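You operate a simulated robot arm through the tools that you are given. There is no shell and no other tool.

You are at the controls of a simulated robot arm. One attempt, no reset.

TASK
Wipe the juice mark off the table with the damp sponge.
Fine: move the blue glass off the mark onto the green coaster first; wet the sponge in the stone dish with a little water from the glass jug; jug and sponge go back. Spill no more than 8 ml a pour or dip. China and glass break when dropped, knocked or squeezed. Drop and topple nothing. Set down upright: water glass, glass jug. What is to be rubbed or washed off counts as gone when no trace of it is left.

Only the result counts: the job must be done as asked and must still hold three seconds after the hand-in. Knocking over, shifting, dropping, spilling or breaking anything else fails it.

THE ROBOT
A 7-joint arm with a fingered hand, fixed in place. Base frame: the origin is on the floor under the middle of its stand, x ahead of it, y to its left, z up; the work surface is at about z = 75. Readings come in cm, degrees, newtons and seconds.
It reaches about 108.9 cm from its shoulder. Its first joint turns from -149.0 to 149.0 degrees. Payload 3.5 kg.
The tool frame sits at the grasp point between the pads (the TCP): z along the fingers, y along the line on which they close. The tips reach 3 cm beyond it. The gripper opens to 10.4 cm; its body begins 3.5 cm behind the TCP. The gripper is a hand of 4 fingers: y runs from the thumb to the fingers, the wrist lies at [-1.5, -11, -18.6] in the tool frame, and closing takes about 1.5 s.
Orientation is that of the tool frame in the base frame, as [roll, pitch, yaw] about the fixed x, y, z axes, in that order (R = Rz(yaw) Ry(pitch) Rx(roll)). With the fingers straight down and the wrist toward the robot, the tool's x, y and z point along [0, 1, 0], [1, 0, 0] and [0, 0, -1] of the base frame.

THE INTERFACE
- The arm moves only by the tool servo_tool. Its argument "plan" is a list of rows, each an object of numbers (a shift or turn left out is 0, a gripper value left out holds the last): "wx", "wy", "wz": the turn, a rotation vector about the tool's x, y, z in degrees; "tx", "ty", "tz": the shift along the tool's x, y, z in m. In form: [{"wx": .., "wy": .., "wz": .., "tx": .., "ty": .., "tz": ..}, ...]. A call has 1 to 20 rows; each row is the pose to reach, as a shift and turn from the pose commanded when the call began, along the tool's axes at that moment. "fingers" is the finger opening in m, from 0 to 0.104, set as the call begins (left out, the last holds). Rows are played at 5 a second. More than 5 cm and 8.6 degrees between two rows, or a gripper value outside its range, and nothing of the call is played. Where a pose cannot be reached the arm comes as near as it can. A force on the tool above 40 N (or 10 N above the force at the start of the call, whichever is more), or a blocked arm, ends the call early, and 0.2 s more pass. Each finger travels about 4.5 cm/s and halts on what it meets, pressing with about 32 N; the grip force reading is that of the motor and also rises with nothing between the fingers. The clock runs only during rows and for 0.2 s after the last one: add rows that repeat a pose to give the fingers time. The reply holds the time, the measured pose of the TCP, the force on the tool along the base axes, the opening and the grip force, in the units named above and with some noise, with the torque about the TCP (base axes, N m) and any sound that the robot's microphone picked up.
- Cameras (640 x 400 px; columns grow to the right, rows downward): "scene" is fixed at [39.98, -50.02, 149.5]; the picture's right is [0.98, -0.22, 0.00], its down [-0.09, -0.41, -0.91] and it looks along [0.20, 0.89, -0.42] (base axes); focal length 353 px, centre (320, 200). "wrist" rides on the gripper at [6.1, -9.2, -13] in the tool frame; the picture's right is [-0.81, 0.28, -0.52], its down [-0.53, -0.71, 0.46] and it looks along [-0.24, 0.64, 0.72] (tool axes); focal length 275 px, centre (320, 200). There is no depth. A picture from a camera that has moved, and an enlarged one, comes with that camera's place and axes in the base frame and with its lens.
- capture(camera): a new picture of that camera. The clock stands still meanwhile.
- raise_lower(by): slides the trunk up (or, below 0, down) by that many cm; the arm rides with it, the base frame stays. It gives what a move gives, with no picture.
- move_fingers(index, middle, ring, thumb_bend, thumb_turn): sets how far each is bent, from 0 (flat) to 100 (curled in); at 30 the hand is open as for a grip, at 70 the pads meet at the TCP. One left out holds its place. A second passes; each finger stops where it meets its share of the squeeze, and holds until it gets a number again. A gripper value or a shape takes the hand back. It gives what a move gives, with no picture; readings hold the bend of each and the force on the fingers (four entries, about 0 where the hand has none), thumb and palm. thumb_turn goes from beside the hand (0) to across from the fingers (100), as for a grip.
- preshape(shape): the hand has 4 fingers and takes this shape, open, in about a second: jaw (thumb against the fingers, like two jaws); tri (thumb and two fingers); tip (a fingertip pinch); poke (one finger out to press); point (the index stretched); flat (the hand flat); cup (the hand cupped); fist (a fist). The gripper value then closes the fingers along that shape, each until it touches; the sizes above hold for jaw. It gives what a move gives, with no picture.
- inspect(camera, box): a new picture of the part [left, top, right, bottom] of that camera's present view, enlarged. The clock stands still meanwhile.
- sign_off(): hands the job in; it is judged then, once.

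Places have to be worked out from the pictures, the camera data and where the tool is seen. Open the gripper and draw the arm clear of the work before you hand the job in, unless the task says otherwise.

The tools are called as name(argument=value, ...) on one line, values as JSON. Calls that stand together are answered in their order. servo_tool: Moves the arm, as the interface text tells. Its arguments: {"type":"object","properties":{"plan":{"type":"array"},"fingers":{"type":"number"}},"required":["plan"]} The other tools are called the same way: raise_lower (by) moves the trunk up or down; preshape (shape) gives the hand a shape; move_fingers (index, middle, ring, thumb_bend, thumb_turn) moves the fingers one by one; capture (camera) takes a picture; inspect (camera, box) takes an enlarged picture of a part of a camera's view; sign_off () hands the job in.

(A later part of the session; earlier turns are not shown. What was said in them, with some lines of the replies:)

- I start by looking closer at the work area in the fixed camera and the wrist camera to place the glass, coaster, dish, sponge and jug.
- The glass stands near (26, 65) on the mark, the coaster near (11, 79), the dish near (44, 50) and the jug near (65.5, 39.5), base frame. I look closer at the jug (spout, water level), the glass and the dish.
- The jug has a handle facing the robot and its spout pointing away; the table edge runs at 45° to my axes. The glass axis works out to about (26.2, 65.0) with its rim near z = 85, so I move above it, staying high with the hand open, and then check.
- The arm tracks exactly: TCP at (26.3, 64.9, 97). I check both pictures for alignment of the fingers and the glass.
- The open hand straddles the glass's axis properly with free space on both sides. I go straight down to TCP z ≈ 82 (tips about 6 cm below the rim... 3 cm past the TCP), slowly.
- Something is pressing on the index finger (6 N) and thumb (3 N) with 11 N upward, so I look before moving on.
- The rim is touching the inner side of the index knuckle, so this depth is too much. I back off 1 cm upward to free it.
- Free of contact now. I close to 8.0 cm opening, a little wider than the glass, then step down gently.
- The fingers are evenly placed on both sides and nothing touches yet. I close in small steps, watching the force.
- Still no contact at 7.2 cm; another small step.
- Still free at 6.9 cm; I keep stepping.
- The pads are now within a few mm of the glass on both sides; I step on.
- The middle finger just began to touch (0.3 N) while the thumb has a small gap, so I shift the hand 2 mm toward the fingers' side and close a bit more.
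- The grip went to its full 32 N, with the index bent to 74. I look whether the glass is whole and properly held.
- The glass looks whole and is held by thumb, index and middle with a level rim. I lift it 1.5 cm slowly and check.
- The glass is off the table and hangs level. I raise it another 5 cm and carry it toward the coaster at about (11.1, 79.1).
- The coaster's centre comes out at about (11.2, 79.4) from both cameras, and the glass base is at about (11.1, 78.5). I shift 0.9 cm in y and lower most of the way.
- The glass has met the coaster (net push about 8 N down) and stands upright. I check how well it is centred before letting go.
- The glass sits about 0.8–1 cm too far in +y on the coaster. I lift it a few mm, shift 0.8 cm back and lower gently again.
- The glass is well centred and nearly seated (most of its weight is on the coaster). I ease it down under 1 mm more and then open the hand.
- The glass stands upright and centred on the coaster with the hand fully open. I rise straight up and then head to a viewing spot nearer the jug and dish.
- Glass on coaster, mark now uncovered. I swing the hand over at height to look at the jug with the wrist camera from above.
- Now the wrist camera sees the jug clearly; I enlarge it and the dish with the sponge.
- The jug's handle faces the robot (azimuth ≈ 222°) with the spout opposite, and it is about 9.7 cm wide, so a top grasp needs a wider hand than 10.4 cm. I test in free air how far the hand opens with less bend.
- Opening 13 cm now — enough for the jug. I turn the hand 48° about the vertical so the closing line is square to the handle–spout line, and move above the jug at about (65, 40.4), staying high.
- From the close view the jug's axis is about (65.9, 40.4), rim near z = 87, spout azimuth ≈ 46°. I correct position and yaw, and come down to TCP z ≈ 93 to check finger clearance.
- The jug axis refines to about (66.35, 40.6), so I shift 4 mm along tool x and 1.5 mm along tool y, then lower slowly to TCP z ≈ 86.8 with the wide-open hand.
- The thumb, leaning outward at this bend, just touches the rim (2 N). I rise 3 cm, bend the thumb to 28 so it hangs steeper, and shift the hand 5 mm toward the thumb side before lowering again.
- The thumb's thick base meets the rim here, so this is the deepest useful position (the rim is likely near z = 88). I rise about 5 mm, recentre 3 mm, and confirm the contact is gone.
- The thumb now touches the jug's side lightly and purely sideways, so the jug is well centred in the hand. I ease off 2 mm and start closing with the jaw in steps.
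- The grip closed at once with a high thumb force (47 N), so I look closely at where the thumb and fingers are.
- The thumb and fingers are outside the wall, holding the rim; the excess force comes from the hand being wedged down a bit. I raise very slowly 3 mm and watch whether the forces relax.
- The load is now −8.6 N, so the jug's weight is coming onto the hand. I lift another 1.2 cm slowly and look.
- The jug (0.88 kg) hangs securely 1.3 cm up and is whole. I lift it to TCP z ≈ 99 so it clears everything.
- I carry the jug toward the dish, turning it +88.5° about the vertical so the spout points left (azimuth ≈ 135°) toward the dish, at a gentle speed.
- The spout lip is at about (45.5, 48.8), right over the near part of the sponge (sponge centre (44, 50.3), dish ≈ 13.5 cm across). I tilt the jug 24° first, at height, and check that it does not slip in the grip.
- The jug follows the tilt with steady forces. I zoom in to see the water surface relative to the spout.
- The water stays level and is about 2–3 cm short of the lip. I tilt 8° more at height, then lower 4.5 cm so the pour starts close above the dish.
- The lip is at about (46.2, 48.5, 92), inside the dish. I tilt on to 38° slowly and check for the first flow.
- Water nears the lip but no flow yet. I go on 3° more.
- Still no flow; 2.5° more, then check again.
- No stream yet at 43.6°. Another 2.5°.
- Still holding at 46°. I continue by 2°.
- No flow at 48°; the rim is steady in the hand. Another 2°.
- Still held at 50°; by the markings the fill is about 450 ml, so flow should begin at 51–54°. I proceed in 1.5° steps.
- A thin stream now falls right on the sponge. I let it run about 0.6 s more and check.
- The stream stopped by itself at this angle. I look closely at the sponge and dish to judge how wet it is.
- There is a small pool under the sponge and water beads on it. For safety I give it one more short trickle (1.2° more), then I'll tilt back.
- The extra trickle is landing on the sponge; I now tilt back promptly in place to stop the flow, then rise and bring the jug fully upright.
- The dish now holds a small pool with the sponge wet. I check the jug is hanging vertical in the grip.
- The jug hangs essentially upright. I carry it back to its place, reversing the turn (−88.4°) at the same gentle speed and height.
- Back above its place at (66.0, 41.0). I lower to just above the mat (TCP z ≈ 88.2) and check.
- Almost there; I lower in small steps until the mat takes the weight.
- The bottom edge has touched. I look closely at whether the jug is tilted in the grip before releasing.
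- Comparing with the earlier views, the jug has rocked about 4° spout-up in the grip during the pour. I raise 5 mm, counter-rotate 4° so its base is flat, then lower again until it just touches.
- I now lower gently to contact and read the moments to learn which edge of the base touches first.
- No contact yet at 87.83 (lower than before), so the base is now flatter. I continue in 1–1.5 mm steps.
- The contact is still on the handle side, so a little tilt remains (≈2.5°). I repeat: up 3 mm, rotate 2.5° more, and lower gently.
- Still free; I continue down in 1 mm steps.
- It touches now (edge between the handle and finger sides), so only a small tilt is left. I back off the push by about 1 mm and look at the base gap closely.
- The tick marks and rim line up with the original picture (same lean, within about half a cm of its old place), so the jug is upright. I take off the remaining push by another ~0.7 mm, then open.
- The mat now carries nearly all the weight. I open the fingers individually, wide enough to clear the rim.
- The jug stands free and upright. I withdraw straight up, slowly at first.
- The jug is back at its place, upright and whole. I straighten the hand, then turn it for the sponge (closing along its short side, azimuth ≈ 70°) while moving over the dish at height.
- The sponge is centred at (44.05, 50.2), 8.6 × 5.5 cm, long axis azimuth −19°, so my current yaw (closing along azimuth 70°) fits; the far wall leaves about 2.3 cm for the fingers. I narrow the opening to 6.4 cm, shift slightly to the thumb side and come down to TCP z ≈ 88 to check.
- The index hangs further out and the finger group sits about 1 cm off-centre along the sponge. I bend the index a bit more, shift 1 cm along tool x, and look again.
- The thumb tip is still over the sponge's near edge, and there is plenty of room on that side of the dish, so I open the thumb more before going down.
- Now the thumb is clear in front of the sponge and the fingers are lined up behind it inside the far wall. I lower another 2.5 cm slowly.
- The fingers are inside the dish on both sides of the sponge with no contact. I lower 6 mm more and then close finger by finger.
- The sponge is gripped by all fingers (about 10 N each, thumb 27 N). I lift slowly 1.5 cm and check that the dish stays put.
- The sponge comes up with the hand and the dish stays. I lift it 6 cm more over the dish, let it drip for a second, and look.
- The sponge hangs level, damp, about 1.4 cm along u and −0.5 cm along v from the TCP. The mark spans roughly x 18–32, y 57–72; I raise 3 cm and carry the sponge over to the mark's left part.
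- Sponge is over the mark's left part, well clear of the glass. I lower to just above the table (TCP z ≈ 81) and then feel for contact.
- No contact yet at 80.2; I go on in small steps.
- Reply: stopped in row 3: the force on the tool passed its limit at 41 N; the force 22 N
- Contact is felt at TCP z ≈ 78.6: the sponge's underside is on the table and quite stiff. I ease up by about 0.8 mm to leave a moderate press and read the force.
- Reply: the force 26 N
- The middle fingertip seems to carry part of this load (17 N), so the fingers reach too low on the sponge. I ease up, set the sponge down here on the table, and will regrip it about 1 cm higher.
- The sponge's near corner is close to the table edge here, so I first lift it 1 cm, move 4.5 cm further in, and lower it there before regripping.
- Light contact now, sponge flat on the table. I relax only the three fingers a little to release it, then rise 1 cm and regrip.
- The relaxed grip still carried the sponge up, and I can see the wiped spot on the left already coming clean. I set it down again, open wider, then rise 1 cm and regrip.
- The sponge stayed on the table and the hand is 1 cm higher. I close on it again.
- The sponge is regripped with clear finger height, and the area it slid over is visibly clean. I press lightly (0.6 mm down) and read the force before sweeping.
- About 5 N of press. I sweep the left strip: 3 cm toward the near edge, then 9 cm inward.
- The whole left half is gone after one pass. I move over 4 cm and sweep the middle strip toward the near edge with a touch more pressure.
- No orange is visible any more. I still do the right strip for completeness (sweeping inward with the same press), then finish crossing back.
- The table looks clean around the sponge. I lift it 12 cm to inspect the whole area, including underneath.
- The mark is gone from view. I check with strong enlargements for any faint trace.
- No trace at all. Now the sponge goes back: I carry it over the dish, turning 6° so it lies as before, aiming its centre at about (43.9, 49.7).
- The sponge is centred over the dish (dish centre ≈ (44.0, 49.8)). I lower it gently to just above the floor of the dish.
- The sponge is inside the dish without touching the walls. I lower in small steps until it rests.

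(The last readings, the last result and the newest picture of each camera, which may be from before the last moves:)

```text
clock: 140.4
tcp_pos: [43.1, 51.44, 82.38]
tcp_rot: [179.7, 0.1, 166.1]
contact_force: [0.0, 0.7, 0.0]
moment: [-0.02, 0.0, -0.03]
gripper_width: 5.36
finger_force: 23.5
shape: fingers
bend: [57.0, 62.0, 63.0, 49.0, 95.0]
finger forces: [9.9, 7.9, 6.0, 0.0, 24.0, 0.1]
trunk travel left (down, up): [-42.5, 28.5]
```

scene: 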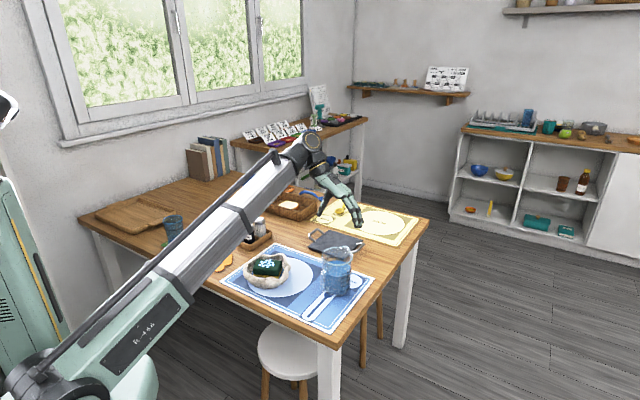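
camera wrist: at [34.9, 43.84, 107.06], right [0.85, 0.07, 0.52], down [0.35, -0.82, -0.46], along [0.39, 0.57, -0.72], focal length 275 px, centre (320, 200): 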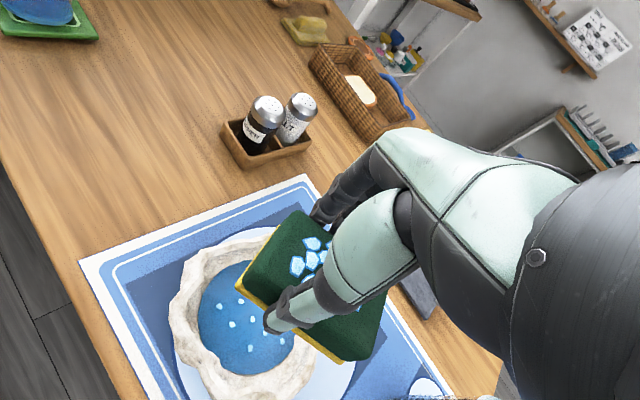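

servo_tool(plan=[{"tz": 0.0008}, {"tz": 0.0015}, {"tz": 0.0015}])

servo_tool(plan=[{"tz": 0.0008}, {"tz": 0.0015}, {"tz": 0.0015}])

```text
clock: 141.2
tcp_pos: [43.08, 51.35, 82.27]
tcp_rot: [179.7, 0.0, 166.2]
contact_force: [-0.2, -1.6, 3.6]
moment: [0.06, 0.0, 0.0]
gripper_width: 5.39
finger_force: 24.2
shape: fingers
bend: [57.0, 62.0, 63.0, 49.0, 95.0]
finger forces: [10.1, 7.8, 5.6, 0.0, 24.9, 0.0]
trunk travel left (down, up): [-42.5, 28.5]
```

```text
clock: 142.0
tcp_pos: [43.09, 51.45, 82.17]
tcp_rot: [179.5, 0.0, 166.1]
contact_force: [0.6, -1.6, 11.7]
moment: [0.16, -0.09, 0.04]
gripper_width: 5.42
finger_force: 25.8
shape: fingers
bend: [57.0, 62.0, 63.0, 49.0, 95.0]
finger forces: [10.5, 8.6, 6.3, 0.0, 26.4, 0.0]
trunk travel left (down, up): [-42.5, 28.5]
```

The sponge rests on the dish floor. I take off the push and open: mainly the thumb (there is room on that side), the fingers only slightly because of the far wall.

servo_tool(plan=[{"tz": -0.0006}, {"tz": -0.001}, {"tz": -0.001}])

move_fingers(index=51, middle=56, ring=57, thumb_bend=41)

inspect(camera="scene", box=[235, 225, 305, 295])

inspect(camera="wrist", box=[170, 140, 410, 390])

```text
clock: 142.8
tcp_pos: [43.16, 51.33, 82.01]
tcp_rot: [179.7, -0.1, 166.1]
contact_force: [-0.3, 0.0, 7.5]
moment: [0.14, -0.06, 0.01]
gripper_width: 5.38
finger_force: 25.2
shape: fingers
bend: [57.0, 62.0, 63.0, 49.0, 95.0]
finger forces: [10.5, 8.3, 6.2, 0.0, 25.5, 0.0]
trunk travel left (down, up): [-42.5, 28.5]
```

```text
clock: 143.8
tcp_pos: [43.16, 51.34, 82.2]
tcp_rot: [179.8, -0.1, 166.1]
contact_force: [-1.1, 0.2, -0.5]
moment: [0.0, 0.01, 0.02]
gripper_width: 6.34
finger_force: 1.0
shape: fingers
bend: [51.0, 55.0, 56.0, 40.0, 100.0]
finger forces: [0.1, 0.6, 0.3, 0.0, 0.8, 0.0]
trunk travel left (down, up): [-42.5, 28.5]
```

```text
5.71 times, centred on (270, 260) of scene
camera zoom: at [39.98, -50.02, 149.5], right [0.98, -0.22, 0.0], down [-0.09, -0.41, -0.91], along [0.2, 0.89, -0.42], focal length 2017 px, centre (606, -143)
```

zoom: 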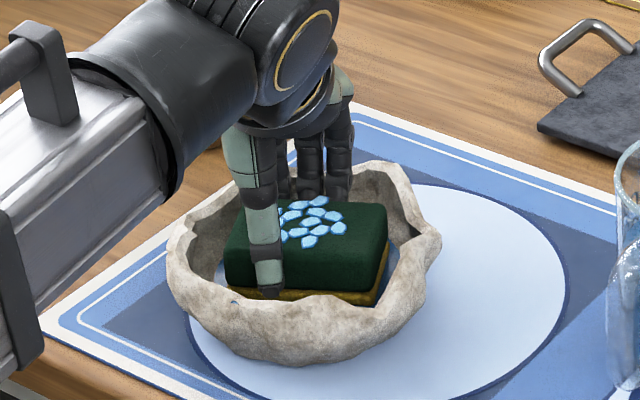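

```text
1.60 times, centred on (290, 265) of wrist
camera zoom: at [34.91, 43.88, 95.09], right [0.85, 0.07, 0.52], down [0.35, -0.82, -0.46], along [0.39, 0.57, -0.72], focal length 440 px, centre (368, 96)
```

zoom: 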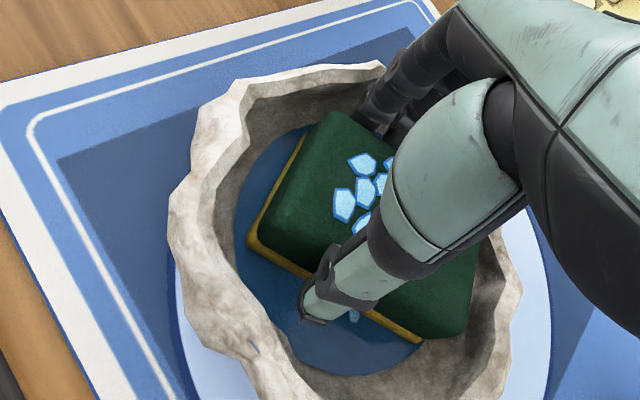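

Nearly free (under 1 N left). I open a bit more and then rise slowly.

move_fingers(index=49, middle=52, ring=53, thumb_bend=35)

servo_tool(plan=[{"tz": -0.004}, {"tz": -0.01}, {"tz": -0.016}, {"tz": -0.02}, {"tz": -0.02}])

inspect(camera="scene", box=[235, 225, 305, 295])

```text
clock: 144.8
tcp_pos: [43.12, 51.42, 82.21]
tcp_rot: [179.8, -0.1, 166.0]
contact_force: [0.2, 1.4, 0.6]
moment: [0.02, 0.0, -0.02]
gripper_width: 7.2
finger_force: 0.0
shape: fingers
bend: [49.0, 52.0, 53.0, 35.0, 100.0]
finger forces: [0.1, 0.1, 0.0, 0.1, 0.0, 0.0]
trunk travel left (down, up): [-42.5, 28.5]
```

```text
clock: 146.0
tcp_pos: [43.19, 51.34, 84.19]
tcp_rot: [179.8, 0.0, 166.1]
contact_force: [0.5, 0.8, 0.0]
moment: [-0.01, 0.03, -0.02]
gripper_width: 7.19
finger_force: 0.0
shape: fingers
bend: [49.0, 52.0, 53.0, 35.0, 100.0]
finger forces: [0.0, 0.0, 0.1, 0.0, 0.0, 0.0]
trunk travel left (down, up): [-42.5, 28.5]
```

```text
5.71 times, centred on (270, 260) of scene
camera zoom: at [39.98, -50.02, 149.5], right [0.98, -0.22, 0.0], down [-0.09, -0.41, -0.91], along [0.2, 0.89, -0.42], focal length 2017 px, centre (606, -143)
```

zoom: 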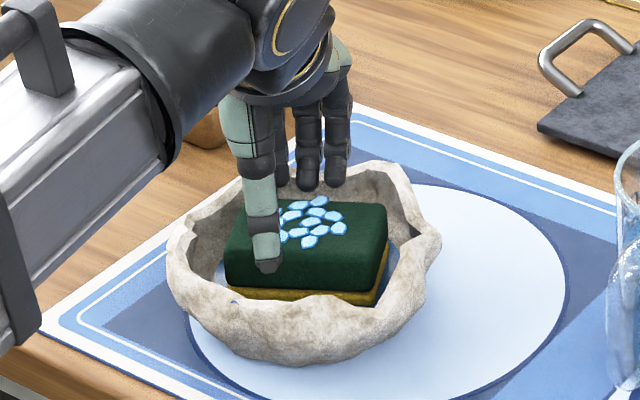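

The sponge stays flat in the dish while the hand rises clear. I keep rising to a safe height.

servo_tool(plan=[{"tz": -0.015}, {"tz": -0.035}, {"tz": -0.06}, {"tz": -0.09}, {"tz": -0.12}, {"tz": -0.15}, {"tz": -0.18}, {"tz": -0.21}, {"tz": -0.23}, {"tz": -0.23}], fingers=0.104)

capture(camera="scene")

capture(camera="wrist")

```text
clock: 148.2
tcp_pos: [43.09, 51.28, 107.23]
tcp_rot: [179.8, 0.0, 166.1]
contact_force: [-0.2, 0.4, -0.1]
moment: [0.01, 0.02, 0.01]
gripper_width: 10.37
finger_force: 0.1
shape: jaw
bend: [30.0, 30.0, 30.0, 30.0, 98.0]
finger forces: [0.1, 0.0, 0.0, 0.1, 0.0, 0.0]
trunk travel left (down, up): [-42.5, 28.5]
```

```text
taken
```

scene: 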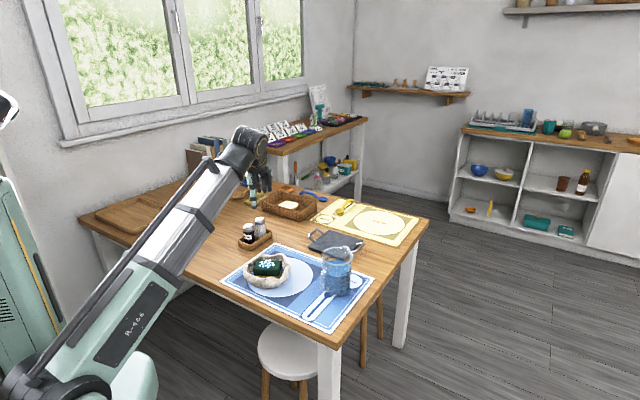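

```text
taken
camera wrist: at [34.91, 43.77, 120.12], right [0.85, 0.07, 0.52], down [0.35, -0.82, -0.46], along [0.39, 0.57, -0.72], focal length 275 px, centre (320, 200)
```

wrist: 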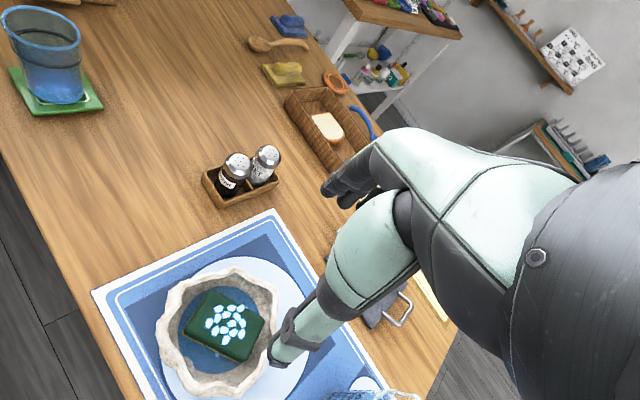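

All is in place. I examine the wiped area and the dish once more in enlarged wrist views.

inspect(camera="wrist", box=[30, 80, 200, 260])

inspect(camera="wrist", box=[130, 240, 310, 400])

inspect(camera="scene", box=[220, 230, 380, 330])

```text
2.22 times, centred on (115, 170) of wrist
camera zoom: at [34.91, 43.77, 120.12], right [0.85, 0.07, 0.52], down [0.35, -0.82, -0.46], along [0.39, 0.57, -0.72], focal length 612 px, centre (776, 267)
```

zoom: 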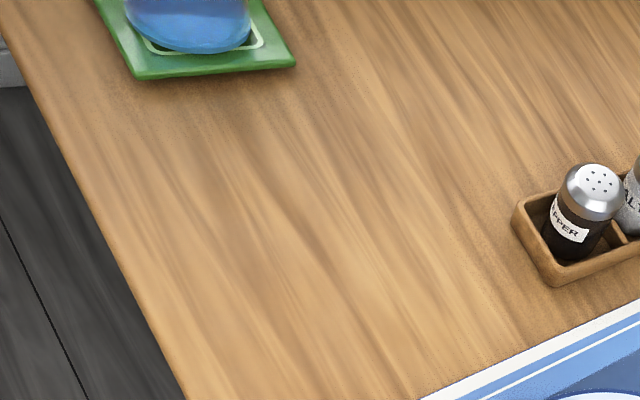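

```text
2.50 times, centred on (220, 320) of wrist
camera zoom: at [34.91, 43.77, 120.12], right [0.85, 0.07, 0.52], down [0.35, -0.82, -0.46], along [0.39, 0.57, -0.72], focal length 688 px, centre (570, -100)
```

zoom: 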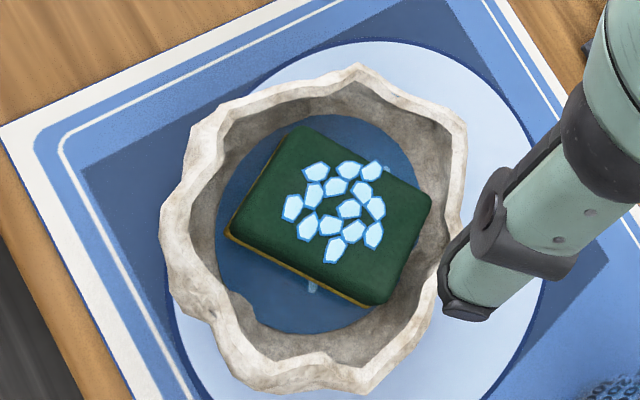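

```text
4.00 times, centred on (300, 280) of scene
camera zoom: at [39.98, -50.02, 149.5], right [0.98, -0.22, 0.0], down [-0.09, -0.41, -0.91], along [0.2, 0.89, -0.42], focal length 1412 px, centre (400, -120)
```

zoom: 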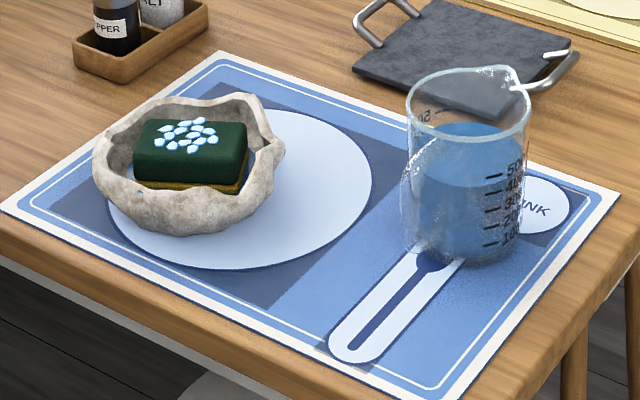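

The mark is gone, the sponge is back in the dish, jug and glass stand upright. I draw the arm back and up, clear of the table things, with the hand open.

servo_tool(plan=[{"tz": -0.015}, {"tz": -0.035, "tx": 0.012, "ty": -0.009}, {"tz": -0.055, "tx": 0.035, "ty": -0.025}, {"tz": -0.07, "tx": 0.06, "ty": -0.043}, {"tz": -0.08, "tx": 0.085, "ty": -0.061}, {"tz": -0.08, "tx": 0.11, "ty": -0.079}, {"tz": -0.08, "tx": 0.131, "ty": -0.0945}, {"tz": -0.08, "tx": 0.131, "ty": -0.0945}], fingers=0.104)

capture(camera="scene")

capture(camera="wrist")

```text
clock: 150.0
tcp_pos: [27.97, 45.22, 115.13]
tcp_rot: [179.8, -0.1, 166.2]
contact_force: [0.2, 0.4, 0.4]
moment: [0.0, 0.03, 0.03]
gripper_width: 10.35
finger_force: 0.0
shape: jaw
bend: [30.0, 30.0, 30.0, 30.0, 98.0]
finger forces: [0.0, 0.0, 0.1, 0.1, 0.1, 0.0]
trunk travel left (down, up): [-42.5, 28.5]
```

```text
taken
```

scene: 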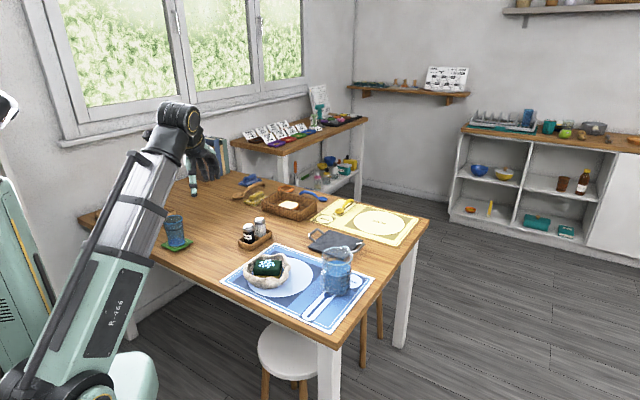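

```text
taken
camera wrist: at [19.76, 37.69, 128.04], right [0.85, 0.07, 0.52], down [0.35, -0.82, -0.46], along [0.39, 0.57, -0.72], focal length 275 px, centre (320, 200)
```

wrist: 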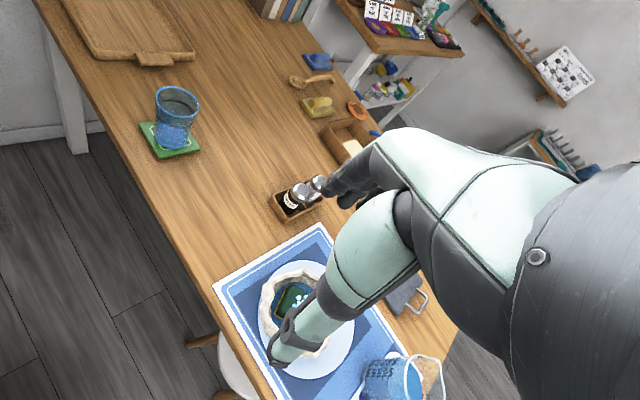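

The glass stands upright on the green coaster, the jug stands upright at its place, and the damp sponge lies in the dish. The table shows no trace of juice, and the open hand is clear of everything. I hand the job in.

sign_off()

```text
The job is handed in.
```

The juice mark is wiped off and I've handed the job in. Enlarged pictures from both cameras show no trace of it on the table.

- **Blue glass:** it stands upright on the green coaster, close to the centre.
- **Sponge:** I poured a thin trickle from the jug onto it in the stone dish. It landed on the sponge, and I saw no spill. After wiping, the sponge went back in the dish, which still holds a small pool of water.
- **Glass jug:** it is back at its place, upright and whole, about half a centimetre from where it first stood. It rocked a few degrees in the grip during the pour, so I levelled it before letting go.

Nothing was dropped or knocked over, and nothing I saw was broken. The hand is open and clear of the table.
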